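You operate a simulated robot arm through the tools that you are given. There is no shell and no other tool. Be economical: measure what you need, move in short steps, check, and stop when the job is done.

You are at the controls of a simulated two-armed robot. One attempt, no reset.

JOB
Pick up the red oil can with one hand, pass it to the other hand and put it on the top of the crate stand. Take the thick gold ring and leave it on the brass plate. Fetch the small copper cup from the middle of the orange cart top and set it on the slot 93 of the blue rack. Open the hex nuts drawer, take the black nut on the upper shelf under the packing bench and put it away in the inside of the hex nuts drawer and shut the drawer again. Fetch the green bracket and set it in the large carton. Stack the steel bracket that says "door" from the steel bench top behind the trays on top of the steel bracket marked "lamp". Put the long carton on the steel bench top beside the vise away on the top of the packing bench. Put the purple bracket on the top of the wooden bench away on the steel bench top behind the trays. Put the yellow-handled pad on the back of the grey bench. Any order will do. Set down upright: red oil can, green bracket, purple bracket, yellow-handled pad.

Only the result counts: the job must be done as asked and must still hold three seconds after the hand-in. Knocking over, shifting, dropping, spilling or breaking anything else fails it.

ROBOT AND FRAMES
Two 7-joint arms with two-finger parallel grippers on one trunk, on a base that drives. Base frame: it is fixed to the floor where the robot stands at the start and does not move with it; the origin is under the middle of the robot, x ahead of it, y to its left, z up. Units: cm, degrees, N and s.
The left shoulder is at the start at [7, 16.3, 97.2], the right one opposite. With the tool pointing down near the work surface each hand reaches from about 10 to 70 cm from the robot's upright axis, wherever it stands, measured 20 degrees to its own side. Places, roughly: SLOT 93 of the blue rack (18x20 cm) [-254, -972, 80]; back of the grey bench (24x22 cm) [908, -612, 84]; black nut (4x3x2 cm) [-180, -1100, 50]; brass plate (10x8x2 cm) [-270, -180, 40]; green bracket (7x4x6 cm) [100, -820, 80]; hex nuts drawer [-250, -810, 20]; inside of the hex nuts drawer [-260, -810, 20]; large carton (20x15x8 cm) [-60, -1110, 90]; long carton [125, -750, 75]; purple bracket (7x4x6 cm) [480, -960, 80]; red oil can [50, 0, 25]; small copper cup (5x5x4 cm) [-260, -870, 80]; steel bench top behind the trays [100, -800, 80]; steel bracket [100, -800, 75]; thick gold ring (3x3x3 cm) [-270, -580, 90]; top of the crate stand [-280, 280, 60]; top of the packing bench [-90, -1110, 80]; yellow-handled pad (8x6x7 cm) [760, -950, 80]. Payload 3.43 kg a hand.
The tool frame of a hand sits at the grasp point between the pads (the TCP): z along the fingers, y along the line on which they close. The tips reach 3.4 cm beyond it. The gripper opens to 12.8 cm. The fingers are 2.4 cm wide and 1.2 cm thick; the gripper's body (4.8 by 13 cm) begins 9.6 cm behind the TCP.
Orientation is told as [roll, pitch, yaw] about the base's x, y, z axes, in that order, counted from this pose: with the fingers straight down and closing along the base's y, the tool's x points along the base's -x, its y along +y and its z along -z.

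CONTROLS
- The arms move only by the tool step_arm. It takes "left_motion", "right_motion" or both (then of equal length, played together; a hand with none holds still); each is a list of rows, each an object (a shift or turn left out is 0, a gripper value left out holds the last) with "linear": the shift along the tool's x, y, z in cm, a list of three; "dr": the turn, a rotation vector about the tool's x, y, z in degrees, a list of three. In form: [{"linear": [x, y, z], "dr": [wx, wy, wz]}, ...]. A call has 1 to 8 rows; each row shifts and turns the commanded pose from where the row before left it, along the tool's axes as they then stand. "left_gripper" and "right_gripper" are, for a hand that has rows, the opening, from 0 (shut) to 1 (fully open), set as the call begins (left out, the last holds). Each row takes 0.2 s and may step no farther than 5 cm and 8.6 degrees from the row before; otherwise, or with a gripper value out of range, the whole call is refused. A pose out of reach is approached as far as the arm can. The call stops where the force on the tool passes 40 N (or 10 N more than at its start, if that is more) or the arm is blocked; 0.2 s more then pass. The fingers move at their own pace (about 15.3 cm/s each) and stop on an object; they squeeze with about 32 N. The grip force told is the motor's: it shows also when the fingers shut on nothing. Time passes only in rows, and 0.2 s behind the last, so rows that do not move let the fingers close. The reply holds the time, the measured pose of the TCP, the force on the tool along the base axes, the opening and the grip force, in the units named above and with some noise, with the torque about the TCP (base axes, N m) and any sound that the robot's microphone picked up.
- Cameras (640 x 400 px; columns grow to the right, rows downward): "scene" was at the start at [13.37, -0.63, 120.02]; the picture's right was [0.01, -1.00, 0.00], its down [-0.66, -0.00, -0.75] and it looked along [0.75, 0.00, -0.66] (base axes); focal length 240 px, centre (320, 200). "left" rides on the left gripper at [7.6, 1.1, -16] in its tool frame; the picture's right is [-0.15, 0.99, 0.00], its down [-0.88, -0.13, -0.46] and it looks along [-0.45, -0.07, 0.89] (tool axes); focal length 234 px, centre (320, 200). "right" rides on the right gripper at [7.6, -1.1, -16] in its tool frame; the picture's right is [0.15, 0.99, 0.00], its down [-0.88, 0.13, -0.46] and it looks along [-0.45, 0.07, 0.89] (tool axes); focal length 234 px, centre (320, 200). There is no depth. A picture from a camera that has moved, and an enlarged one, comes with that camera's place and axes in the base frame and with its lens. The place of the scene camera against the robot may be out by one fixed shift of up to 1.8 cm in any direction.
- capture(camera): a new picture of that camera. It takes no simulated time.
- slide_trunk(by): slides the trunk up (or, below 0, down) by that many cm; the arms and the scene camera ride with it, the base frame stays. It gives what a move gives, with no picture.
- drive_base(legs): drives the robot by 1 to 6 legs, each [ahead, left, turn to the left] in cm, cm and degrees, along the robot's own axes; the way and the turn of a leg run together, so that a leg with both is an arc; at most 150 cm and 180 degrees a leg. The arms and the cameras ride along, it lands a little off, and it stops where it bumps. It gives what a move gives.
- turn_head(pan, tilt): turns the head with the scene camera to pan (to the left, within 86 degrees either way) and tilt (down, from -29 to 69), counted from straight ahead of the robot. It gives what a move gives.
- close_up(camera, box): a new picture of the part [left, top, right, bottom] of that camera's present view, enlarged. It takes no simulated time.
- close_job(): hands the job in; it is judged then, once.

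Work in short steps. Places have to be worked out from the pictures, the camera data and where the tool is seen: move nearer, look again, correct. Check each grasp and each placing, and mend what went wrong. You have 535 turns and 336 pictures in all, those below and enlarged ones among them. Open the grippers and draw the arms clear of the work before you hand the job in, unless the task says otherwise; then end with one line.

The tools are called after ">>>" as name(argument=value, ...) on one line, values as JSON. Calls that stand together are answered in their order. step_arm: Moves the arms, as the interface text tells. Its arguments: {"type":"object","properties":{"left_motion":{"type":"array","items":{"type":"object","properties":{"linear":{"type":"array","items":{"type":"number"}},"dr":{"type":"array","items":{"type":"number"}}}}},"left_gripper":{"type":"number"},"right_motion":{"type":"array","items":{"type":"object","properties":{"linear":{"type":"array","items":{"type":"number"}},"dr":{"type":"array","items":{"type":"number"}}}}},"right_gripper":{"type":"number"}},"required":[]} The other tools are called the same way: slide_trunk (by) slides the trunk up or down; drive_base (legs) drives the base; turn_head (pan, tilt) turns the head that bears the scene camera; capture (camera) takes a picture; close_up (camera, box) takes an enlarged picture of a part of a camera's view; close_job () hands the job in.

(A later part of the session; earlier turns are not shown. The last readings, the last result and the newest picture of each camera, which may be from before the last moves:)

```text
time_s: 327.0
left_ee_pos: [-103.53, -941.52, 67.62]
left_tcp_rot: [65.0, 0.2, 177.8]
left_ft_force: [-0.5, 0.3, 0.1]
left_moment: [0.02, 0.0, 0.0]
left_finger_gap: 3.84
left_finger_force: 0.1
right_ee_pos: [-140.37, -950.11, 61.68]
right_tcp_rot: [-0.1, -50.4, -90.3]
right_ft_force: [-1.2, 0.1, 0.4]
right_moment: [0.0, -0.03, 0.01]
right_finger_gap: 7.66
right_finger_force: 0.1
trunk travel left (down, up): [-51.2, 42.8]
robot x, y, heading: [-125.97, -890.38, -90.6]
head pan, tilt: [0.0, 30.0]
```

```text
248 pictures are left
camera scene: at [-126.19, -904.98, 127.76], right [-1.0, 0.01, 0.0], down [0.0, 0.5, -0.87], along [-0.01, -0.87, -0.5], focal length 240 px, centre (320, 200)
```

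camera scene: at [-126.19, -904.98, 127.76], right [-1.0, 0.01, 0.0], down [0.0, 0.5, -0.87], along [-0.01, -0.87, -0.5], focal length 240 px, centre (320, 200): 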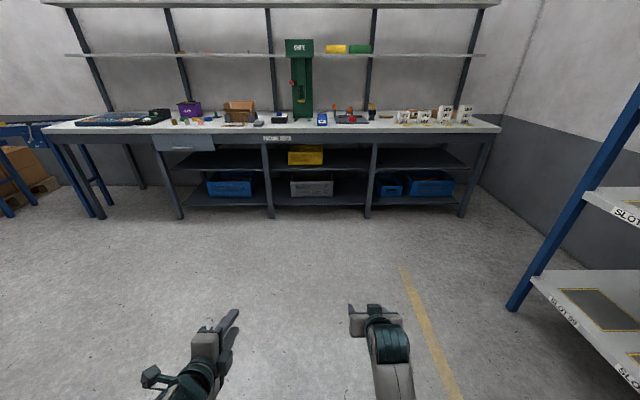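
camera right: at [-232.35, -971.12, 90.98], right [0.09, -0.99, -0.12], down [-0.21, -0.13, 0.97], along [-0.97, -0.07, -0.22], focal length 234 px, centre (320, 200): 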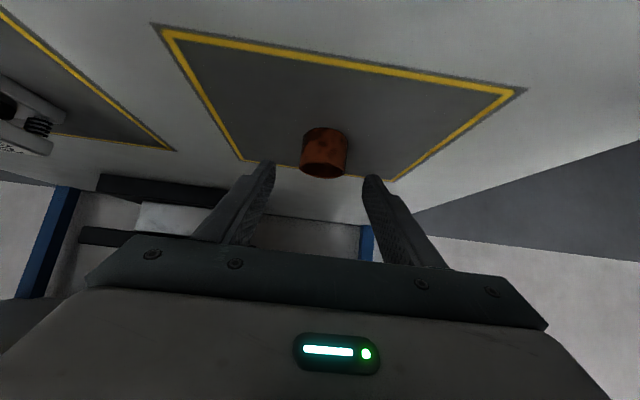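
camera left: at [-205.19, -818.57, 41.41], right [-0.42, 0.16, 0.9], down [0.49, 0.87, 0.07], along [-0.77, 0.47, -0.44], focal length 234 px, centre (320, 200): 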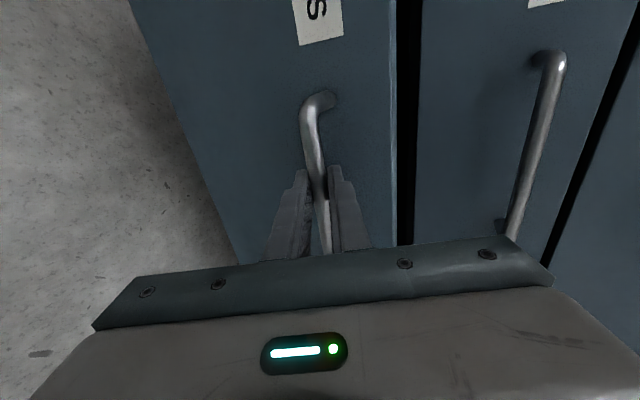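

Zoom into the packing bench's upper shelf (right section), and the table top.

>>> close_up(camera="scene", box=[355, 135, 475, 210])

>>> close_up(camera="scene", box=[160, 80, 400, 230])

```text
5.33 times, centred on (415, 172) of scene
camera zoom: at [-126.19, -904.98, 127.76], right [-1.0, 0.01, 0.0], down [0.0, 0.5, -0.87], along [-0.01, -0.87, -0.5], focal length 1279 px, centre (-187, 347)
```

zoom: 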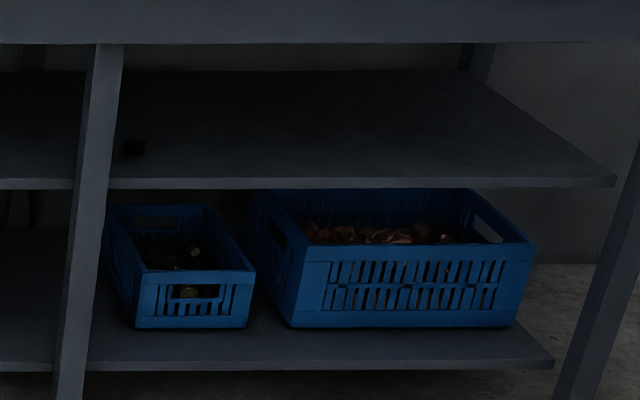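

```text
2.67 times, centred on (280, 155) of scene
camera zoom: at [-126.19, -904.98, 127.76], right [-1.0, 0.01, 0.0], down [0.0, 0.5, -0.87], along [-0.01, -0.87, -0.5], focal length 640 px, centre (427, 320)
```

zoom: 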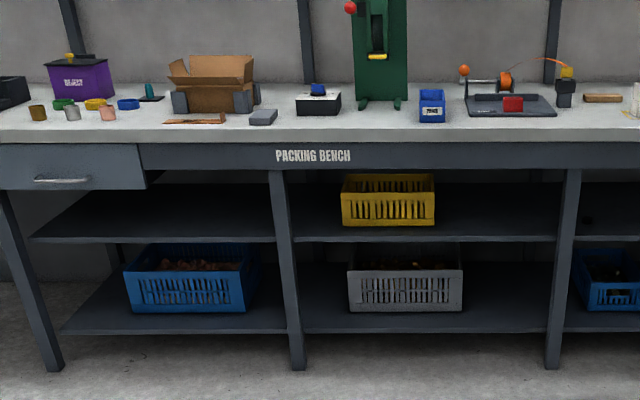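

The black nut is at about (−182,−1107,50), just beside a bench post; I'll approach with the heading turned ~20° to clear it. First fold the left hand back to pointing down.

>>> step_arm(left_motion=[{"dr": [0, 0, -8.5]}, {"dr": [0, 0, -8.5]}, {"dr": [0, 0, -8.5]}, {"dr": [0, 0, -8.5]}, {"dr": [0, 0, -8.5]}, {"dr": [0, 0, -8.5]}, {"dr": [0, 0, -8.5]}, {"dr": [0, 0, -8.5]}])

>>> step_arm(left_motion=[{"dr": [0, 0, -8.5]}, {"dr": [0, 0, -8.5]}, {"dr": [0, 0, -5]}, {"dr": [0, 8.2, 0]}, {"dr": [0, 8.2, 0]}, {"dr": [0, 8.2, 0]}, {"dr": [0, 8.2, 0]}, {"dr": [0, 8.2, 0]}])

>>> step_arm(left_motion=[{"dr": [0, 8.2, 0]}, {"dr": [0, 8.2, 0]}, {"dr": [0, 8.2, 0]}, {"linear": [4, 0, 1.5]}, {"linear": [4, 0, 1.5]}, {"linear": [4, 0, 1.5]}, {"linear": [4, 0, 1.5]}])

```text
time_s: 328.8
left_ee_pos: [-103.52, -941.5, 67.47]
left_tcp_rot: [38.8, -57.2, -136.0]
left_ft_force: [0.1, 0.3, 0.3]
left_moment: [0.0, 0.0, 0.01]
left_finger_gap: 3.84
left_finger_force: 0.0
right_ee_pos: [-140.45, -950.2, 61.6]
right_tcp_rot: [0.0, -50.4, -90.2]
right_ft_force: [-0.9, 0.7, -1.0]
right_moment: [0.01, 0.0, 0.0]
right_finger_gap: 7.65
right_finger_force: 0.0
trunk travel left (down, up): [-51.2, 42.8]
robot x, y, heading: [-125.93, -890.13, -90.5]
head pan, tilt: [0.0, 30.0]
```

```text
time_s: 330.6
left_ee_pos: [-103.41, -941.53, 67.45]
left_tcp_rot: [0.1, -23.7, -92.1]
left_ft_force: [0.6, 0.1, -0.8]
left_moment: [-0.07, 0.02, 0.0]
left_finger_gap: 3.85
left_finger_force: 0.1
right_ee_pos: [-140.21, -950.16, 61.67]
right_tcp_rot: [-0.3, -50.4, -90.1]
right_ft_force: [1.4, -0.6, 0.2]
right_moment: [0.0, 0.06, -0.03]
right_finger_gap: 7.68
right_finger_force: 0.1
trunk travel left (down, up): [-51.2, 42.8]
robot x, y, heading: [-126.22, -890.15, -90.6]
head pan, tilt: [0.0, 30.0]
```

```text
time_s: 332.2
left_ee_pos: [-102.88, -925.33, 61.71]
left_tcp_rot: [0.2, 0.6, -92.2]
left_ft_force: [0.1, -0.2, -0.7]
left_moment: [-0.03, -0.01, 0.0]
left_finger_gap: 3.86
left_finger_force: 0.1
right_ee_pos: [-140.43, -950.03, 61.62]
right_tcp_rot: [-0.1, -50.4, -90.2]
right_ft_force: [1.1, -0.4, -0.3]
right_moment: [0.01, 0.02, 0.05]
right_finger_gap: 7.69
right_finger_force: 0.0
trunk travel left (down, up): [-51.2, 42.8]
robot x, y, heading: [-126.48, -890.27, -90.5]
head pan, tilt: [0.0, 30.0]
```

Drive to a staging pose in front of the nut, heading −70°.

>>> drive_base(legs=[[80, 0, 0], [0, 0, 20.5], [32, -84.6, 0]])

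>>> capture(camera="right")

>>> turn_head(pan=0, tilt=45)

>>> capture(camera="scene")

```text
time_s: 342.0
left_ee_pos: [-161.37, -1054.6, 61.59]
left_tcp_rot: [0.2, 0.6, -71.5]
left_ft_force: [-0.4, 0.3, -0.4]
left_moment: [0.01, 0.01, -0.02]
left_finger_gap: 3.84
left_finger_force: 0.1
right_ee_pos: [-187.53, -1090.66, 61.17]
right_tcp_rot: [0.0, -49.9, -69.3]
right_ft_force: [-1.0, 0.1, 0.5]
right_moment: [0.0, 0.02, -0.01]
right_finger_gap: 7.65
right_finger_force: 0.0
trunk travel left (down, up): [-51.2, 42.8]
robot x, y, heading: [-195.5, -1029.84, -69.7]
head pan, tilt: [0.0, 30.0]
stopped in leg 3: the robot was blocked; the commanded pose is now the measured one
```

```text
245 pictures are left
camera right: at [-194.51, -1074.97, 65.75], right [0.89, 0.44, -0.11], down [0.2, -0.16, 0.97], along [0.41, -0.89, -0.23], focal length 234 px, centre (320, 200)
```

right: 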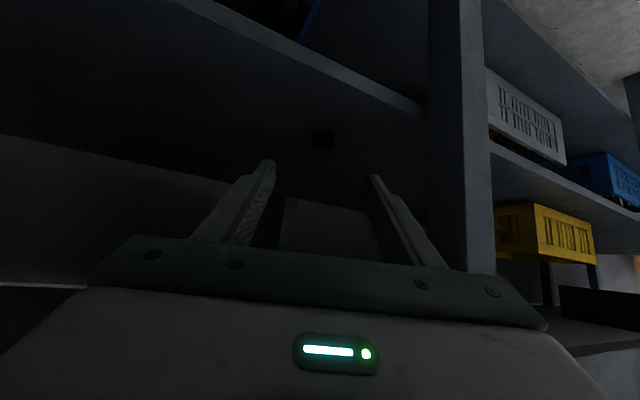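

```text
time_s: 342.8
left_ee_pos: [-161.33, -1054.68, 61.6]
left_tcp_rot: [0.2, 0.6, -71.5]
left_ft_force: [-0.5, 0.6, 0.7]
left_moment: [0.0, 0.01, 0.0]
left_finger_gap: 3.86
left_finger_force: 0.1
right_ee_pos: [-187.5, -1090.57, 61.28]
right_tcp_rot: [0.0, -49.9, -69.2]
right_ft_force: [-0.1, 0.5, -0.5]
right_moment: [-0.07, 0.05, -0.05]
right_finger_gap: 7.68
right_finger_force: 0.1
trunk travel left (down, up): [-51.2, 42.8]
robot x, y, heading: [-195.6, -1029.54, -69.7]
head pan, tilt: [0.0, 45.0]
```

```text
244 pictures are left
camera scene: at [-190.91, -1042.83, 125.51], right [-0.94, -0.34, 0.0], down [-0.24, 0.66, -0.71], along [0.24, -0.66, -0.71], focal length 240 px, centre (320, 200)
```

scene: 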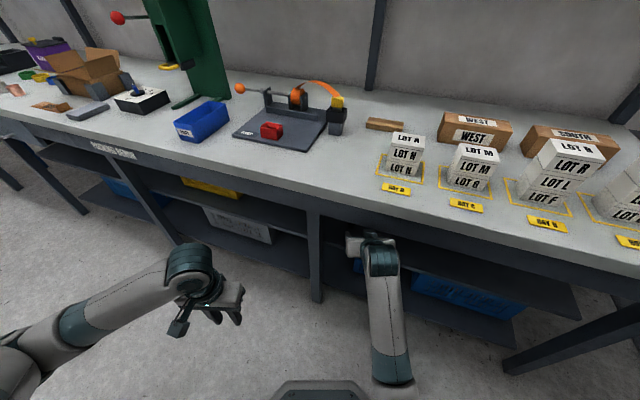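

The wrist touched the bench fascia. Nut triangulates to (−181.4,−1105.2,49.5). Back off 10 cm, flatten the pitch to 65° and lower the trunk 8 cm.

>>> drive_base(legs=[[-10, 0, 0]])

>>> step_arm(right_motion=[{"dr": [0, -7.5, 0]}, {"dr": [0, -7.5, 0]}], right_gripper=0.55)

>>> slide_trunk(by=-8)

>>> drive_base(legs=[[13, 0.5, 0]])

>>> capture(camera="right")

```text
time_s: 344.0
left_ee_pos: [-164.76, -1045.22, 61.66]
left_tcp_rot: [0.0, 0.5, -71.4]
left_ft_force: [0.2, -0.5, 0.6]
left_moment: [-0.05, -0.02, 0.01]
left_finger_gap: 3.84
left_finger_force: 0.1
right_ee_pos: [-190.86, -1081.27, 61.32]
right_tcp_rot: [-0.1, -49.8, -69.3]
right_ft_force: [0.1, -0.7, 0.7]
right_moment: [-0.02, -0.03, 0.0]
right_finger_gap: 7.69
right_finger_force: 0.1
trunk travel left (down, up): [-51.2, 42.8]
robot x, y, heading: [-198.69, -1020.35, -69.9]
head pan, tilt: [0.0, 45.0]
```

```text
time_s: 344.6
left_ee_pos: [-164.79, -1045.23, 61.68]
left_tcp_rot: [0.1, 0.6, -71.5]
left_ft_force: [0.8, -0.1, 0.1]
left_moment: [0.0, 0.02, -0.03]
left_finger_gap: 3.84
left_finger_force: 0.1
right_ee_pos: [-190.86, -1081.26, 61.36]
right_tcp_rot: [0.1, -65.0, -69.3]
right_ft_force: [-0.1, 0.3, -0.1]
right_moment: [0.03, 0.01, 0.01]
right_finger_gap: 7.03
right_finger_force: 0.1
trunk travel left (down, up): [-51.2, 42.8]
robot x, y, heading: [-198.72, -1020.4, -69.8]
head pan, tilt: [0.0, 45.0]
```

```text
time_s: 345.7
left_ee_pos: [-164.82, -1045.13, 53.69]
left_tcp_rot: [0.1, 0.5, -71.4]
left_ft_force: [0.3, -1.2, 0.2]
left_moment: [0.02, 0.04, -0.01]
left_finger_gap: 3.85
left_finger_force: 0.1
right_ee_pos: [-190.77, -1081.22, 53.29]
right_tcp_rot: [0.0, -64.9, -69.3]
right_ft_force: [-0.5, 0.6, -0.7]
right_moment: [0.02, 0.0, -0.03]
right_finger_gap: 7.04
right_finger_force: 0.1
trunk travel left (down, up): [-43.2, 50.8]
robot x, y, heading: [-198.26, -1020.45, -69.8]
head pan, tilt: [0.0, 45.0]
```

```text
time_s: 347.0
left_ee_pos: [-159.69, -1057.32, 53.56]
left_tcp_rot: [0.1, 0.7, -71.5]
left_ft_force: [0.2, 1.0, -0.5]
left_moment: [0.04, 0.0, 0.0]
left_finger_gap: 3.85
left_finger_force: 0.0
right_ee_pos: [-185.9, -1093.42, 53.26]
right_tcp_rot: [-0.1, -64.8, -69.2]
right_ft_force: [-0.5, -0.5, 0.1]
right_moment: [-0.01, 0.02, 0.02]
right_finger_gap: 7.02
right_finger_force: 0.1
trunk travel left (down, up): [-43.2, 50.8]
robot x, y, heading: [-193.9, -1032.47, -69.8]
head pan, tilt: [0.0, 45.0]
```

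```text
243 pictures are left
camera right: at [-193.14, -1077.13, 53.13], right [0.9, 0.41, -0.13], down [0.11, 0.08, 0.99], along [0.42, -0.91, 0.03], focal length 234 px, centre (320, 200)
```

right: 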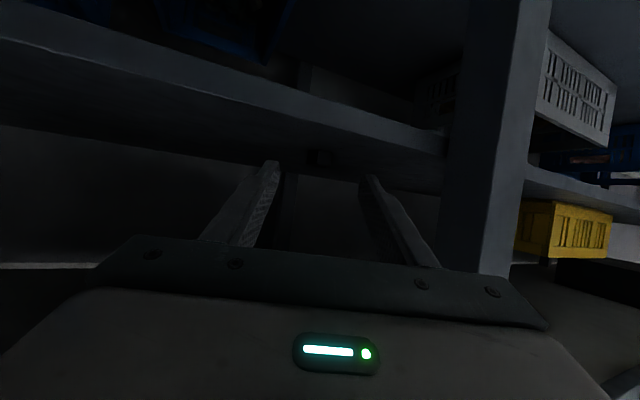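

Zoom in on the nut between the fingers.

>>> close_up(camera="right", box=[240, 100, 400, 200])

```text
4.00 times, centred on (320, 150) of right
camera zoom: at [-193.14, -1077.13, 53.13], right [0.9, 0.41, -0.13], down [0.11, 0.08, 0.99], along [0.42, -0.91, 0.03], focal length 937 px, centre (320, 400)
```

zoom: 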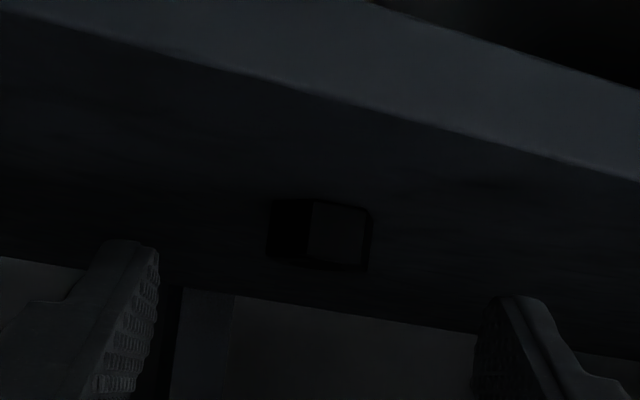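

Nut confirmed at (−181,−1105.2), shelf ≈47.7. Lower 1.6, then slide in 10.2 cm.

>>> slide_trunk(by=-1.6)

>>> drive_base(legs=[[10.2, 0.4, 0]])

>>> close_up(camera="right", box=[220, 80, 420, 205])

```text
time_s: 347.6
left_ee_pos: [-159.86, -1057.3, 51.98]
left_tcp_rot: [0.1, 0.6, -71.4]
left_ft_force: [-0.2, -0.3, -0.3]
left_moment: [0.01, 0.01, 0.0]
left_finger_gap: 3.84
left_finger_force: 0.1
right_ee_pos: [-185.95, -1093.3, 51.67]
right_tcp_rot: [0.0, -64.9, -69.3]
right_ft_force: [0.0, 0.1, 0.2]
right_moment: [0.03, 0.01, 0.0]
right_finger_gap: 7.05
right_finger_force: 0.1
trunk travel left (down, up): [-41.6, 52.4]
robot x, y, heading: [-193.77, -1032.47, -69.6]
head pan, tilt: [0.0, 45.0]
```

```text
time_s: 348.8
left_ee_pos: [-155.96, -1066.57, 52.0]
left_tcp_rot: [0.1, 0.7, -71.5]
left_ft_force: [0.4, 1.0, -0.5]
left_moment: [-0.01, -0.01, -0.01]
left_finger_gap: 3.86
left_finger_force: 0.1
right_ee_pos: [-181.92, -1102.8, 51.62]
right_tcp_rot: [-0.1, -64.8, -69.2]
right_ft_force: [-1.2, 0.2, 0.7]
right_moment: [-0.01, 0.01, 0.0]
right_finger_gap: 7.04
right_finger_force: 0.0
trunk travel left (down, up): [-41.6, 52.4]
robot x, y, heading: [-190.01, -1041.94, -69.5]
head pan, tilt: [0.0, 45.0]
```

```text
3.20 times, centred on (320, 142) of right
camera zoom: at [-189.23, -1086.54, 51.53], right [0.9, 0.41, -0.13], down [0.11, 0.08, 0.99], along [0.42, -0.91, 0.03], focal length 749 px, centre (320, 384)
```

zoom: 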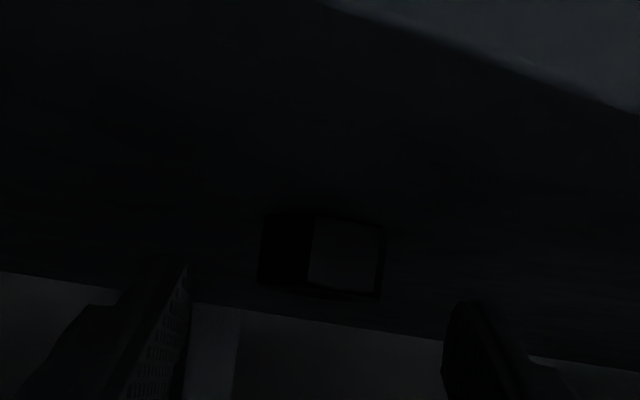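

The nut's scale change puts it at (−181.9,−1103.4,49), so I'm slightly far. Back 1 cm and down 1.1 cm.

>>> step_arm(right_motion=[{"linear": [0.97, 0, -0.62]}, {"linear": [0.23, 0, 0.1]}, {"linear": [0.23, 0, 0.1]}])

```text
time_s: 349.6
left_ee_pos: [-155.94, -1066.58, 51.9]
left_tcp_rot: [0.1, 0.5, -71.4]
left_ft_force: [0.3, 0.9, 0.3]
left_moment: [0.01, 0.01, -0.01]
left_finger_gap: 3.88
left_finger_force: 0.1
right_ee_pos: [-182.4, -1101.79, 50.47]
right_tcp_rot: [-0.1, -64.7, -69.1]
right_ft_force: [0.1, 0.2, 0.1]
right_moment: [0.03, -0.03, -0.01]
right_finger_gap: 7.05
right_finger_force: 0.0
trunk travel left (down, up): [-41.6, 52.4]
robot x, y, heading: [-190.04, -1042.07, -69.7]
head pan, tilt: [0.0, 45.0]
```

Close gently on the nut.

>>> step_arm(right_motion=[{}, {}, {}, {}], right_gripper=0.0)

>>> close_up(camera="right", box=[220, 80, 420, 205])

```text
time_s: 350.6
left_ee_pos: [-155.85, -1066.59, 52.05]
left_tcp_rot: [0.1, 0.6, -71.5]
left_ft_force: [0.6, -1.0, -0.3]
left_moment: [0.02, -0.02, 0.02]
left_finger_gap: 3.85
left_finger_force: 0.0
right_ee_pos: [-182.38, -1101.72, 50.56]
right_tcp_rot: [-0.1, -64.9, -69.2]
right_ft_force: [0.3, -0.8, 0.4]
right_moment: [-0.06, 0.03, -0.02]
right_finger_gap: 2.91
right_finger_force: 31.7
trunk travel left (down, up): [-41.6, 52.4]
robot x, y, heading: [-189.8, -1041.74, -69.8]
head pan, tilt: [0.0, 45.0]
```

```text
3.20 times, centred on (320, 142) of right
camera zoom: at [-189.58, -1085.56, 50.47], right [0.9, 0.41, -0.13], down [0.11, 0.08, 0.99], along [0.42, -0.91, 0.03], focal length 749 px, centre (320, 384)
```

zoom: 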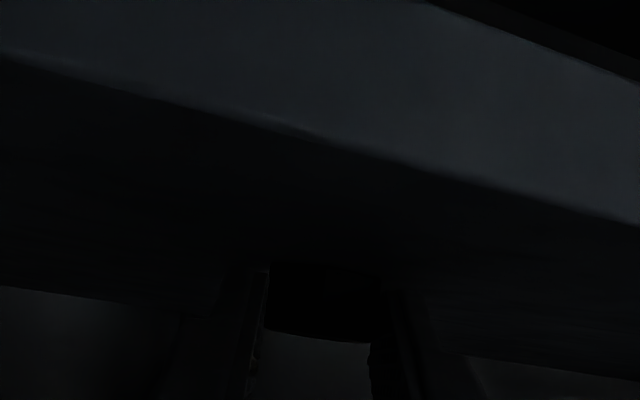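

Gripped at 2.9 cm. Lift slightly with the trunk and back out straight.

>>> slide_trunk(by=3)

>>> drive_base(legs=[[-45, 0, 0]])

>>> capture(camera="right")

```text
time_s: 351.4
left_ee_pos: [-155.96, -1066.61, 54.92]
left_tcp_rot: [0.0, 0.6, -71.4]
left_ft_force: [-0.2, 0.0, -0.7]
left_moment: [0.0, 0.03, 0.0]
left_finger_gap: 3.84
left_finger_force: 0.0
right_ee_pos: [-182.23, -1101.72, 53.65]
right_tcp_rot: [0.0, -64.9, -69.1]
right_ft_force: [-0.5, 0.0, -0.3]
right_moment: [-0.01, 0.04, -0.03]
right_finger_gap: 2.95
right_finger_force: 31.8
trunk travel left (down, up): [-44.6, 49.4]
robot x, y, heading: [-189.57, -1041.69, -69.7]
head pan, tilt: [0.0, 45.0]
```

```text
time_s: 354.1
left_ee_pos: [-171.57, -1024.41, 54.93]
left_tcp_rot: [0.1, 0.7, -71.6]
left_ft_force: [0.2, 0.0, 0.0]
left_moment: [-0.04, 0.02, 0.0]
left_finger_gap: 3.86
left_finger_force: 0.1
right_ee_pos: [-198.09, -1059.32, 53.56]
right_tcp_rot: [-0.1, -64.8, -69.4]
right_ft_force: [0.2, 0.3, 0.2]
right_moment: [0.0, -0.01, 0.04]
right_finger_gap: 2.9
right_finger_force: 31.5
trunk travel left (down, up): [-44.6, 49.4]
robot x, y, heading: [-205.5, -999.52, -70.2]
head pan, tilt: [0.0, 45.0]
```

```text
239 pictures are left
camera right: at [-205.29, -1043.2, 53.48], right [0.9, 0.41, -0.13], down [0.11, 0.08, 0.99], along [0.41, -0.91, 0.03], focal length 234 px, centre (320, 200)
```

right: 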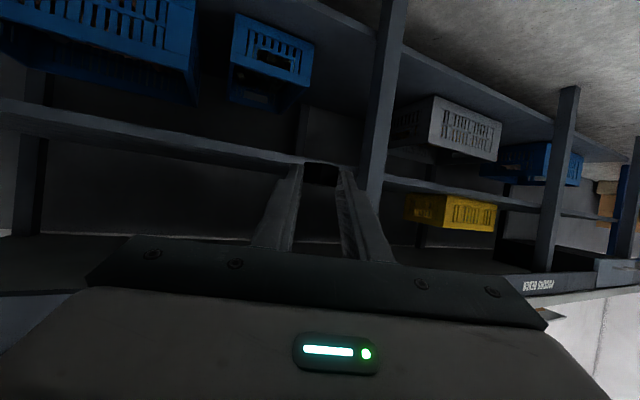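

Nut secured. Move away from the rack, turn to face the drawers (heading 180) and strafe there.

>>> drive_base(legs=[[0, 62, 0], [0, 0, -110], [0, -100, 0], [0, -54, 0]])

>>> turn_head(pan=0, tilt=50)

>>> capture(camera="scene")

```text
time_s: 369.7
left_ee_pos: [-182.15, -847.12, 55.02]
left_tcp_rot: [0.1, 0.7, 178.4]
left_ft_force: [0.7, 0.5, -0.9]
left_moment: [-0.02, 0.02, 0.0]
left_finger_gap: 3.85
left_finger_force: 0.1
right_ee_pos: [-206.04, -810.26, 53.62]
right_tcp_rot: [0.0, -65.0, -179.3]
right_ft_force: [-0.2, 0.3, -1.5]
right_moment: [-0.02, -0.02, 0.04]
right_finger_gap: 2.92
right_finger_force: 31.9
trunk travel left (down, up): [-44.6, 49.4]
robot x, y, heading: [-147.56, -823.66, -179.6]
head pan, tilt: [0.0, 45.0]
```

```text
time_s: 370.4
left_ee_pos: [-182.14, -847.27, 54.86]
left_tcp_rot: [0.1, 0.6, 178.5]
left_ft_force: [-0.6, -0.7, 0.3]
left_moment: [-0.02, 0.03, 0.0]
left_finger_gap: 3.87
left_finger_force: 0.1
right_ee_pos: [-206.23, -810.3, 53.42]
right_tcp_rot: [0.0, -64.9, -179.5]
right_ft_force: [0.5, 0.1, -1.6]
right_moment: [0.01, -0.01, -0.01]
right_finger_gap: 2.92
right_finger_force: 31.8
trunk travel left (down, up): [-44.6, 49.4]
robot x, y, heading: [-147.02, -823.98, -180.0]
head pan, tilt: [0.0, 50.0]
```

```text
238 pictures are left
camera scene: at [-160.01, -824.45, 118.21], right [0.0, 1.0, 0.0], down [0.77, 0.0, -0.64], along [-0.64, 0.0, -0.77], focal length 240 px, centre (320, 200)
```

scene: 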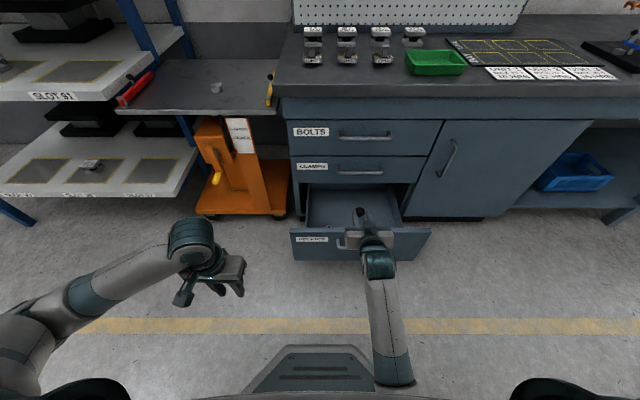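

The hand is over the open drawer's front. Rotate it to vertical.

>>> step_arm(right_motion=[{"dr": [0, 8.1, 0]}, {"dr": [0, 8.1, 0]}, {"dr": [0, 8.1, 0]}, {"dr": [0, 8.1, 0]}, {"dr": [0, 8.1, 0]}, {"dr": [0, 8.1, 0]}, {"dr": [0, 8.1, 0]}, {"dr": [0, 8.2, 0]}])

>>> capture(camera="right")

```text
time_s: 372.1
left_ee_pos: [-182.26, -847.18, 55.11]
left_tcp_rot: [0.1, 0.6, 178.4]
left_ft_force: [0.0, 1.0, -0.6]
left_moment: [-0.02, 0.01, 0.01]
left_finger_gap: 3.82
left_finger_force: 0.1
right_ee_pos: [-206.66, -799.17, 51.96]
right_tcp_rot: [-9.2, -4.1, 176.8]
right_ft_force: [-0.5, 0.0, -1.5]
right_moment: [0.0, 0.0, -0.01]
right_finger_gap: 2.89
right_finger_force: 32.2
right hand out of reach, approached as far as the arm can: row 8
trunk travel left (down, up): [-44.6, 49.4]
robot x, y, heading: [-147.59, -823.83, -180.0]
head pan, tilt: [0.0, 50.0]
stopped in row 8 (right hand): the arm was blocked; the commanded pose is now the measured one
```

```text
237 pictures are left
camera right: at [-198.01, -801.06, 67.26], right [0.08, -0.98, -0.17], down [-0.86, -0.15, 0.49], along [-0.51, 0.11, -0.85], focal length 234 px, centre (320, 200)
```

right: 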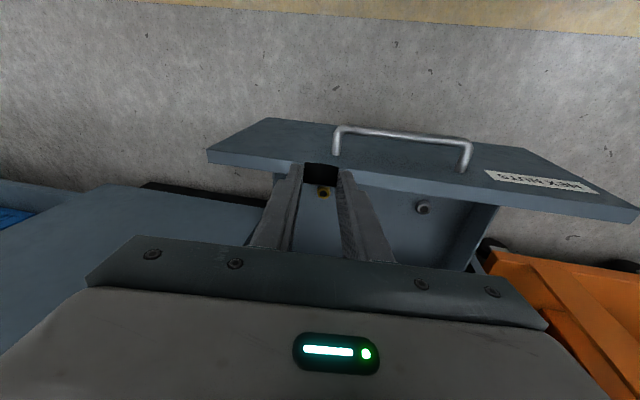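

The arm stopped near-vertical at a joint limit and swung a bit. The drawer holds two other nuts near (−220,−796) and (−220,−815); I'll aim between them. Straighten the roll with a small pitch.

>>> step_arm(right_motion=[{"dr": [-4.6, -5, 0]}, {"dr": [-4.6, -5, 0]}])

>>> drive_base(legs=[[15, 7, 0]])

>>> capture(camera="right")

```text
time_s: 372.7
left_ee_pos: [-182.13, -847.13, 55.01]
left_tcp_rot: [0.1, 0.6, 178.4]
left_ft_force: [-1.1, -1.2, 0.1]
left_moment: [0.01, -0.01, 0.06]
left_finger_gap: 3.83
left_finger_force: 0.1
right_ee_pos: [-207.71, -797.89, 53.08]
right_tcp_rot: [-1.0, -15.4, 177.3]
right_ft_force: [0.3, -0.4, -1.3]
right_moment: [0.03, 0.0, 0.0]
right_finger_gap: 2.88
right_finger_force: 32.1
trunk travel left (down, up): [-44.6, 49.4]
robot x, y, heading: [-147.15, -823.8, -180.0]
head pan, tilt: [0.0, 50.0]
```

```text
time_s: 374.1
left_ee_pos: [-197.24, -854.04, 54.91]
left_tcp_rot: [0.1, 0.7, 178.2]
left_ft_force: [0.6, -0.3, 0.6]
left_moment: [0.02, -0.05, -0.01]
left_finger_gap: 3.84
left_finger_force: 0.2
right_ee_pos: [-222.47, -804.67, 52.71]
right_tcp_rot: [-1.2, -15.0, 177.4]
right_ft_force: [0.9, -0.2, -1.2]
right_moment: [0.04, -0.03, 0.03]
right_finger_gap: 2.9
right_finger_force: 32.3
trunk travel left (down, up): [-44.6, 49.4]
robot x, y, heading: [-162.03, -830.9, 179.7]
head pan, tilt: [0.0, 50.0]
```

```text
236 pictures are left
camera right: at [-210.76, -804.51, 66.23], right [0.09, -0.99, -0.06], down [-0.74, -0.11, 0.67], along [-0.67, -0.02, -0.74], focal length 234 px, centre (320, 200)
```

right: 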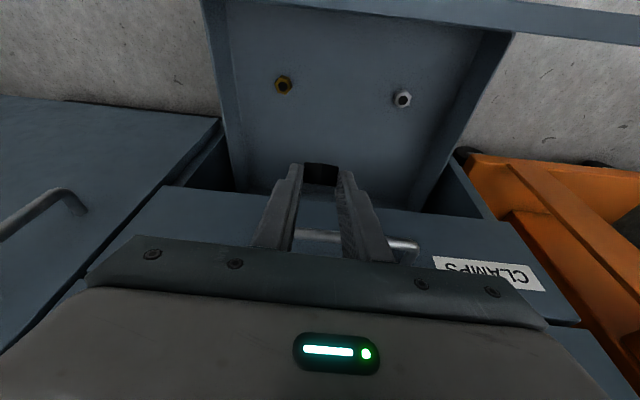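

The stray nuts sit at y≈−796 and −820 on a floor at z≈16. Aim for (−225,−806): lower the trunk 14, move 2.5 ahead, then lower the arm.

>>> drive_base(legs=[[2.5, 2, 0]])

>>> slide_trunk(by=-14)

>>> step_arm(right_motion=[{"linear": [1.04, 0, 3.86]}, {"linear": [1.04, 0, 3.86]}])

>>> capture(camera="right")

>>> capture(camera="scene")

```text
time_s: 375.0
left_ee_pos: [-199.68, -856.13, 54.95]
left_tcp_rot: [0.0, 0.6, 178.4]
left_ft_force: [0.7, -0.2, 1.0]
left_moment: [0.02, -0.05, -0.01]
left_finger_gap: 3.86
left_finger_force: 0.0
right_ee_pos: [-224.88, -806.65, 52.82]
right_tcp_rot: [-1.4, -15.1, 177.3]
right_ft_force: [-0.8, 0.0, -0.5]
right_moment: [0.01, -0.04, 0.01]
right_finger_gap: 2.89
right_finger_force: 31.8
trunk travel left (down, up): [-44.6, 49.4]
robot x, y, heading: [-164.42, -832.67, 180.0]
head pan, tilt: [0.0, 50.0]
```

```text
time_s: 376.6
left_ee_pos: [-199.59, -856.07, 41.11]
left_tcp_rot: [0.1, 0.6, 178.2]
left_ft_force: [0.5, 0.2, 0.0]
left_moment: [-0.01, 0.0, 0.0]
left_finger_gap: 3.85
left_finger_force: 0.0
right_ee_pos: [-224.77, -806.7, 38.8]
right_tcp_rot: [-1.4, -15.2, 177.5]
right_ft_force: [-0.2, 0.0, -0.5]
right_moment: [0.0, -0.01, -0.01]
right_finger_gap: 2.91
right_finger_force: 31.5
trunk travel left (down, up): [-30.6, 63.4]
robot x, y, heading: [-164.28, -832.95, 180.0]
head pan, tilt: [0.0, 50.0]
```

```text
time_s: 377.2
left_ee_pos: [-199.46, -856.04, 41.03]
left_tcp_rot: [0.1, 0.7, 178.3]
left_ft_force: [-0.3, 0.8, 0.2]
left_moment: [0.02, -0.01, 0.01]
left_finger_gap: 3.82
left_finger_force: 0.0
right_ee_pos: [-224.78, -806.57, 30.7]
right_tcp_rot: [-1.3, -15.1, 177.4]
right_ft_force: [-0.9, 0.5, -0.6]
right_moment: [-0.02, -0.02, -0.02]
right_finger_gap: 2.9
right_finger_force: 31.9
trunk travel left (down, up): [-30.6, 63.4]
robot x, y, heading: [-164.8, -832.64, 179.9]
head pan, tilt: [0.0, 50.0]
```

```text
235 pictures are left
camera right: at [-213.26, -806.37, 44.2], right [0.09, -0.99, -0.06], down [-0.74, -0.11, 0.67], along [-0.67, -0.02, -0.74], focal length 234 px, centre (320, 200)
```

right: 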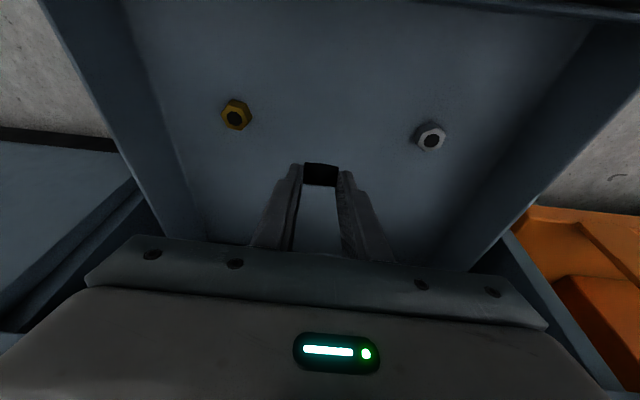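

```text
234 pictures are left
camera scene: at [-177.43, -833.39, 104.22], right [0.0, 1.0, 0.0], down [0.77, 0.0, -0.64], along [-0.64, 0.0, -0.77], focal length 240 px, centre (320, 200)
```

scene: 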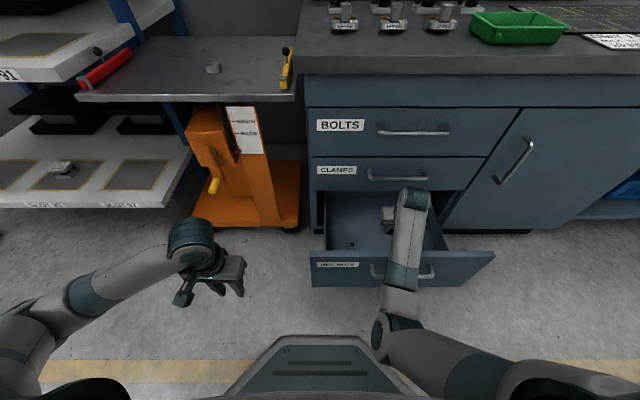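

Good clearance. Continue down 8.5 cm.

>>> step_arm(right_motion=[{"linear": [1.04, 0, 3.86]}, {"linear": [1.0, 0, 3.7]}])

>>> capture(camera="right")

```text
time_s: 377.8
left_ee_pos: [-199.56, -856.1, 41.04]
left_tcp_rot: [0.1, 0.5, 178.3]
left_ft_force: [0.2, -0.2, 0.9]
left_moment: [0.01, -0.01, -0.01]
left_finger_gap: 3.84
left_finger_force: 0.2
right_ee_pos: [-225.15, -806.39, 25.51]
right_tcp_rot: [-1.3, -15.6, 177.4]
right_ft_force: [-0.2, -2.5, 14.6]
right_moment: [0.16, -1.99, -0.3]
right_finger_gap: 2.86
right_finger_force: 31.7
trunk travel left (down, up): [-30.6, 63.4]
robot x, y, heading: [-164.98, -832.66, 180.3]
head pan, tilt: [0.0, 50.0]
stopped in row 2 (right hand): the force on the tool passed its limit at 72 N (the readings are from after the stop); the commanded pose is now the measured one
```

```text
233 pictures are left
camera right: at [-213.5, -806.16, 38.88], right [0.09, -0.99, -0.06], down [-0.73, -0.11, 0.67], along [-0.67, -0.01, -0.74], focal length 234 px, centre (320, 200)
```

right: 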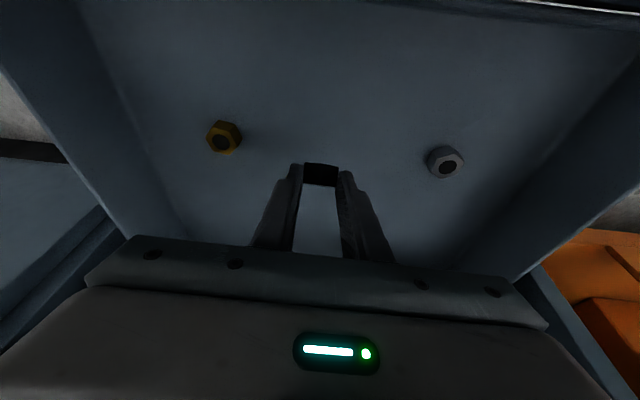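

The back of the hand (camera) rests on the drawer's front panel. Raise 2 cm, move 5.5 cm further in, and lower again.

>>> step_arm(right_motion=[{"linear": [-0.52, 0, -1.93]}, {"linear": [-2.7, 0, 0.72]}, {"linear": [-2.7, 0, 0.72]}, {"linear": [0.65, 0, 2.4]}, {"linear": [0.5, 0, 1.9]}])

>>> capture(camera="right")

```text
time_s: 379.0
left_ee_pos: [-199.72, -856.03, 40.97]
left_tcp_rot: [0.1, 0.6, 178.3]
left_ft_force: [-0.9, -0.2, -0.1]
left_moment: [0.03, 0.03, 0.02]
left_finger_gap: 3.81
left_finger_force: 0.0
right_ee_pos: [-230.78, -806.03, 22.8]
right_tcp_rot: [-1.4, -15.4, 177.2]
right_ft_force: [-0.7, -0.3, -0.6]
right_moment: [0.04, -0.01, -0.01]
right_finger_gap: 2.89
right_finger_force: 31.8
trunk travel left (down, up): [-30.6, 63.4]
robot x, y, heading: [-164.57, -832.9, 179.9]
head pan, tilt: [0.0, 50.0]
```

```text
232 pictures are left
camera right: at [-219.02, -805.7, 36.2], right [0.09, -0.99, -0.06], down [-0.73, -0.11, 0.67], along [-0.67, -0.01, -0.74], focal length 234 px, centre (320, 200)
```

right: 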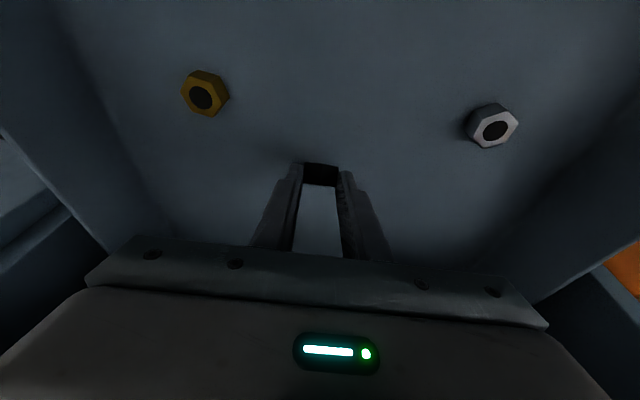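

Free now. Lower in small rows until the nut touches the drawer floor.

>>> step_arm(right_motion=[{"linear": [0.13, 0, 0.48]}, {"linear": [0.13, 0, 0.48]}, {"linear": [0.13, 0, 0.48]}, {"linear": [0.13, 0, 0.48]}])

```text
time_s: 380.0
left_ee_pos: [-199.73, -856.12, 40.99]
left_tcp_rot: [0.2, 0.7, 178.3]
left_ft_force: [0.3, -1.0, -0.7]
left_moment: [0.02, -0.01, -0.01]
left_finger_gap: 3.82
left_finger_force: 0.0
right_ee_pos: [-230.85, -805.96, 21.21]
right_tcp_rot: [-1.3, -15.7, 177.4]
right_ft_force: [1.3, -1.0, 11.7]
right_moment: [-0.03, 0.1, 0.02]
right_finger_gap: 2.87
right_finger_force: 32.1
trunk travel left (down, up): [-30.6, 63.4]
robot x, y, heading: [-164.85, -832.88, 179.8]
head pan, tilt: [0.0, 50.0]
```

Contact at z≈21.2. Release and raise.

>>> step_arm(right_motion=[{}, {}, {}], right_gripper=0.45)

>>> step_arm(right_motion=[{"linear": [-0.8, 0, -2.9]}, {"linear": [-1.04, 0, -3.86]}, {"linear": [-1.04, 0, -3.86]}])

>>> capture(camera="right")

```text
time_s: 380.8
left_ee_pos: [-199.68, -856.19, 40.95]
left_tcp_rot: [0.2, 0.7, 178.3]
left_ft_force: [-0.1, -0.1, 0.0]
left_moment: [0.01, 0.01, -0.01]
left_finger_gap: 3.85
left_finger_force: 0.1
right_ee_pos: [-230.67, -805.93, 20.87]
right_tcp_rot: [-1.4, -15.5, 177.3]
right_ft_force: [0.4, 0.0, 0.5]
right_moment: [-0.02, 0.01, 0.02]
right_finger_gap: 5.75
right_finger_force: 0.1
trunk travel left (down, up): [-30.6, 63.4]
robot x, y, heading: [-164.53, -832.76, 180.1]
head pan, tilt: [0.0, 50.0]
```

```text
time_s: 381.6
left_ee_pos: [-199.65, -856.17, 40.98]
left_tcp_rot: [0.2, 0.6, 178.3]
left_ft_force: [0.1, -0.3, -0.1]
left_moment: [0.01, -0.01, -0.02]
left_finger_gap: 3.83
left_finger_force: 0.0
right_ee_pos: [-230.56, -806.3, 31.87]
right_tcp_rot: [-1.4, -15.4, 177.4]
right_ft_force: [0.1, -0.2, -0.3]
right_moment: [0.03, 0.01, -0.05]
right_finger_gap: 5.78
right_finger_force: 0.0
trunk travel left (down, up): [-30.6, 63.4]
robot x, y, heading: [-164.5, -832.78, 180.0]
head pan, tilt: [0.0, 50.0]
```

```text
231 pictures are left
camera right: at [-218.99, -805.88, 45.22], right [0.09, -0.99, -0.06], down [-0.73, -0.11, 0.67], along [-0.67, -0.01, -0.74], focal length 234 px, centre (320, 200)
```

right: 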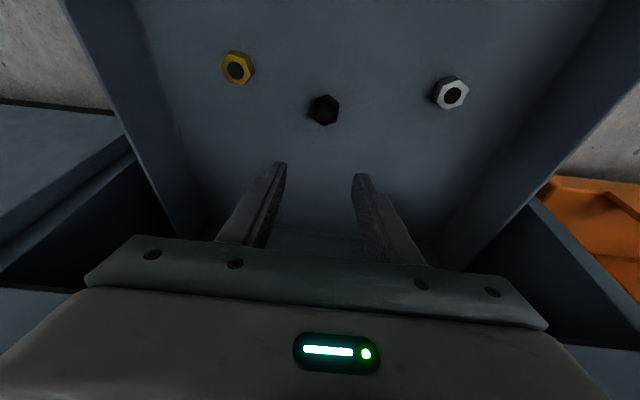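

The black nut lies in the drawer. Raise out, back off, and then push the drawer shut with the closed right hand.

>>> slide_trunk(by=18)

>>> drive_base(legs=[[-32, 4, 0]])

>>> step_arm(right_motion=[{}, {}, {}], right_gripper=0.0)

>>> slide_trunk(by=-21)

>>> capture(camera="scene")

```text
time_s: 382.4
left_ee_pos: [-199.54, -856.11, 46.15]
left_tcp_rot: [-0.1, 0.6, 178.2]
left_ft_force: [0.2, 0.3, -0.5]
left_moment: [0.04, -0.02, -0.02]
left_finger_gap: 3.83
left_finger_force: 0.0
right_ee_pos: [-229.6, -806.08, 36.0]
right_tcp_rot: [-1.5, -13.8, 177.3]
right_ft_force: [0.6, 0.3, -0.3]
right_moment: [0.03, 0.0, 0.01]
right_finger_gap: 5.76
right_finger_force: 0.0
trunk travel left (down, up): [-35.6, 58.4]
robot x, y, heading: [-164.74, -832.77, 180.1]
head pan, tilt: [0.0, 50.0]
stopped: the force on the tool passed its limit at 84 N (the readings are from after the stop); the commanded pose is now the measured one
```

```text
time_s: 384.2
left_ee_pos: [-176.41, -858.97, 46.03]
left_tcp_rot: [-0.1, 0.6, 178.1]
left_ft_force: [0.5, -0.6, -0.4]
left_moment: [0.02, -0.03, -0.02]
left_finger_gap: 3.84
left_finger_force: 0.0
right_ee_pos: [-207.01, -809.04, 36.03]
right_tcp_rot: [-1.5, -15.0, 178.0]
right_ft_force: [-0.3, 0.5, -1.2]
right_moment: [0.0, 0.02, 0.0]
right_finger_gap: 5.75
right_finger_force: 0.1
trunk travel left (down, up): [-35.6, 58.4]
robot x, y, heading: [-141.19, -836.06, 179.9]
head pan, tilt: [0.0, 50.0]
stopped in leg 1: the force on the tool passed its limit at 105 N (the readings are from after the stop); the commanded pose is now the measured one
```

```text
time_s: 385.0
left_ee_pos: [-176.53, -858.96, 46.07]
left_tcp_rot: [0.0, 0.6, 178.2]
left_ft_force: [0.2, 0.2, -0.9]
left_moment: [-0.01, -0.05, 0.01]
left_finger_gap: 3.82
left_finger_force: 0.0
right_ee_pos: [-206.98, -808.98, 35.98]
right_tcp_rot: [-1.5, -15.0, 177.9]
right_ft_force: [-0.1, -0.2, -0.7]
right_moment: [-0.01, 0.0, -0.01]
right_finger_gap: 0.01
right_finger_force: 32.2
trunk travel left (down, up): [-35.6, 58.4]
robot x, y, heading: [-141.31, -835.76, 180.1]
head pan, tilt: [0.0, 50.0]
```

```text
time_s: 385.8
left_ee_pos: [-176.5, -858.89, 42.13]
left_tcp_rot: [0.0, 0.6, 178.4]
left_ft_force: [0.2, -0.5, -0.3]
left_moment: [-0.03, -0.03, 0.01]
left_finger_gap: 3.83
left_finger_force: 0.1
right_ee_pos: [-207.85, -809.05, 33.1]
right_tcp_rot: [-1.5, -16.2, 178.0]
right_ft_force: [-6.2, 0.0, -1.5]
right_moment: [-0.04, -0.19, 0.12]
right_finger_gap: 0.0
right_finger_force: 32.0
trunk travel left (down, up): [-31.9, 62.1]
robot x, y, heading: [-141.07, -835.9, 179.9]
head pan, tilt: [0.0, 50.0]
stopped: the force on the tool passed its limit at 56 N (the readings are from after the stop); the commanded pose is now the measured one
```

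```text
230 pictures are left
camera scene: at [-154.26, -836.3, 105.39], right [0.0, 1.0, 0.0], down [0.77, 0.0, -0.64], along [-0.64, 0.0, -0.77], focal length 240 px, centre (320, 200)
```

scene: 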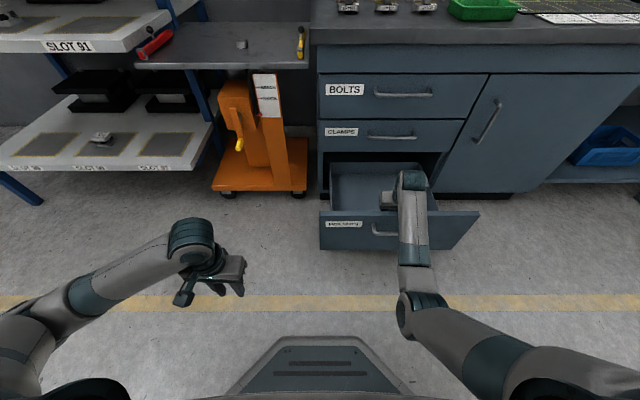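

I chained too much: the lift was blocked under the upper drawer's handle and backing dragged the drawer ~6 cm further. Now nothing is above the hand; raise carefully and check.

>>> slide_trunk(by=10)

>>> capture(camera="right")

```text
time_s: 387.1
left_ee_pos: [-176.4, -859.01, 52.31]
left_tcp_rot: [0.0, 0.7, 178.2]
left_ft_force: [-0.5, 1.4, 0.4]
left_moment: [0.0, 0.03, -0.06]
left_finger_gap: 3.84
left_finger_force: 0.1
right_ee_pos: [-207.8, -808.99, 43.08]
right_tcp_rot: [-1.5, -16.2, 178.0]
right_ft_force: [-0.3, 0.6, 0.6]
right_moment: [0.03, 0.07, -0.01]
right_finger_gap: 0.0
right_finger_force: 32.5
trunk travel left (down, up): [-41.9, 52.1]
robot x, y, heading: [-141.46, -836.04, 180.2]
head pan, tilt: [0.0, 50.0]
```

```text
229 pictures are left
camera right: at [-195.94, -808.77, 56.31], right [0.1, -0.99, -0.07], down [-0.72, -0.12, 0.68], along [-0.68, -0.02, -0.73], focal length 234 px, centre (320, 200)
```

right: 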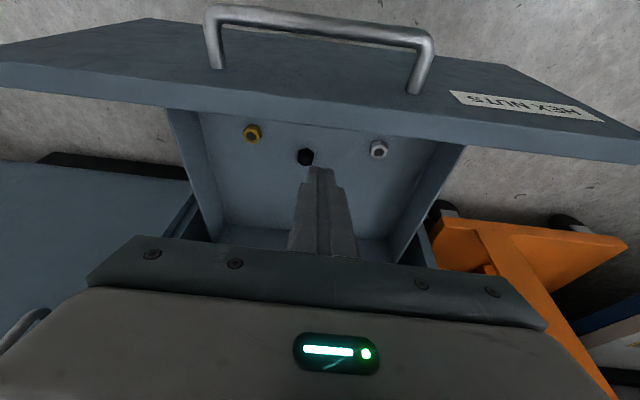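

All nuts are in place and the hand is free. Raise a bit more and back up.

>>> slide_trunk(by=8)

>>> drive_base(legs=[[-20, 0, 0]])

>>> capture(camera="right")

```text
time_s: 388.2
left_ee_pos: [-176.45, -859.02, 60.34]
left_tcp_rot: [0.0, 0.6, 178.3]
left_ft_force: [-0.6, 0.3, -0.4]
left_moment: [0.01, -0.04, -0.03]
left_finger_gap: 3.88
left_finger_force: 0.0
right_ee_pos: [-207.76, -809.03, 51.16]
right_tcp_rot: [-1.5, -16.2, 178.1]
right_ft_force: [-0.3, -1.0, -0.3]
right_moment: [-0.02, 0.01, 0.0]
right_finger_gap: 0.0
right_finger_force: 32.0
trunk travel left (down, up): [-49.9, 44.1]
robot x, y, heading: [-141.7, -835.74, 180.1]
head pan, tilt: [0.0, 50.0]
```

```text
time_s: 389.8
left_ee_pos: [-156.5, -859.11, 60.3]
left_tcp_rot: [0.1, 0.5, 178.3]
left_ft_force: [0.7, -0.4, -0.3]
left_moment: [-0.01, 0.03, 0.0]
left_finger_gap: 3.81
left_finger_force: 0.1
right_ee_pos: [-187.87, -809.03, 51.19]
right_tcp_rot: [-1.5, -16.3, 178.2]
right_ft_force: [0.7, -0.7, 0.3]
right_moment: [-0.01, 0.01, 0.01]
right_finger_gap: 0.01
right_finger_force: 32.3
trunk travel left (down, up): [-49.9, 44.1]
robot x, y, heading: [-121.64, -835.71, 180.4]
head pan, tilt: [0.0, 50.0]
```

```text
228 pictures are left
camera right: at [-176.08, -808.82, 64.39], right [0.1, -0.99, -0.07], down [-0.72, -0.12, 0.68], along [-0.68, -0.02, -0.73], focal length 234 px, centre (320, 200)
```

right: 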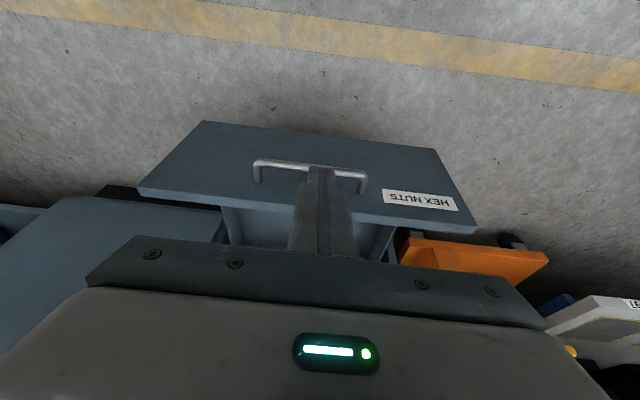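

Handle now near x≈−199.5, z≈33. Lower the closed hand in front of it.

>>> slide_trunk(by=-19)

>>> drive_base(legs=[[16, 0, -0.3]])

>>> capture(camera="right")

```text
time_s: 391.9
left_ee_pos: [-156.68, -859.03, 41.36]
left_tcp_rot: [-0.1, 0.6, 178.4]
left_ft_force: [0.1, -0.5, -0.3]
left_moment: [-0.01, -0.01, 0.0]
left_finger_gap: 3.83
left_finger_force: 0.1
right_ee_pos: [-187.94, -809.09, 32.24]
right_tcp_rot: [-1.5, -16.1, 178.1]
right_ft_force: [0.2, -0.5, -1.3]
right_moment: [-0.01, -0.02, -0.03]
right_finger_gap: 0.01
right_finger_force: 32.1
trunk travel left (down, up): [-30.9, 63.1]
robot x, y, heading: [-121.22, -835.6, 180.0]
head pan, tilt: [0.0, 50.0]
```

```text
time_s: 393.3
left_ee_pos: [-172.79, -858.78, 41.3]
left_tcp_rot: [0.1, 0.6, 178.2]
left_ft_force: [0.1, -0.1, -1.1]
left_moment: [-0.02, -0.03, 0.0]
left_finger_gap: 3.87
left_finger_force: 0.0
right_ee_pos: [-203.81, -808.78, 32.01]
right_tcp_rot: [-1.6, -16.2, 177.7]
right_ft_force: [0.5, 0.2, 0.3]
right_moment: [-0.01, -0.02, 0.0]
right_finger_gap: 0.03
right_finger_force: 31.9
trunk travel left (down, up): [-30.9, 63.1]
robot x, y, heading: [-138.04, -835.54, 179.6]
head pan, tilt: [0.0, 50.0]
```

```text
227 pictures are left
camera right: at [-192.1, -808.51, 45.31], right [0.09, -0.99, -0.07], down [-0.72, -0.11, 0.68], along [-0.68, -0.02, -0.73], focal length 234 px, centre (320, 200)
```

right: 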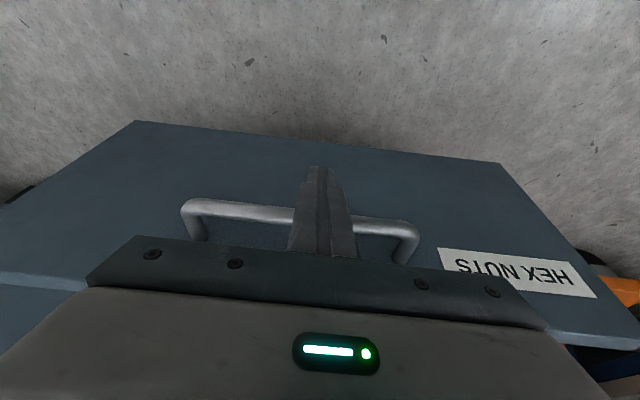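

Lined up with the handle. Push on 15 cm and check.

>>> drive_base(legs=[[15, 0, 0]])

>>> capture(camera="scene")

```text
time_s: 394.7
left_ee_pos: [-187.84, -858.75, 41.28]
left_tcp_rot: [-0.1, 0.6, 178.0]
left_ft_force: [0.1, -1.3, 0.6]
left_moment: [0.01, -0.03, 0.02]
left_finger_gap: 3.83
left_finger_force: 0.0
right_ee_pos: [-218.89, -808.84, 32.1]
right_tcp_rot: [-1.6, -16.2, 177.9]
right_ft_force: [0.4, 0.0, -0.3]
right_moment: [0.02, -0.03, 0.0]
right_finger_gap: 0.0
right_finger_force: 32.0
trunk travel left (down, up): [-30.9, 63.1]
robot x, y, heading: [-152.4, -835.34, 179.7]
head pan, tilt: [0.0, 50.0]
```

```text
226 pictures are left
camera scene: at [-165.55, -836.22, 104.48], right [0.0, 1.0, 0.0], down [0.77, 0.0, -0.64], along [-0.64, 0.0, -0.77], focal length 240 px, centre (320, 200)
```

scene: 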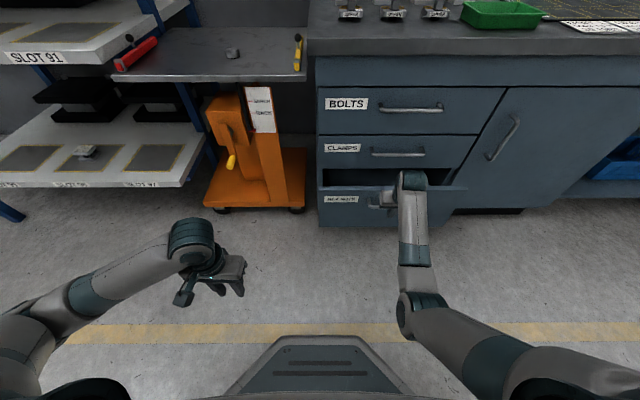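

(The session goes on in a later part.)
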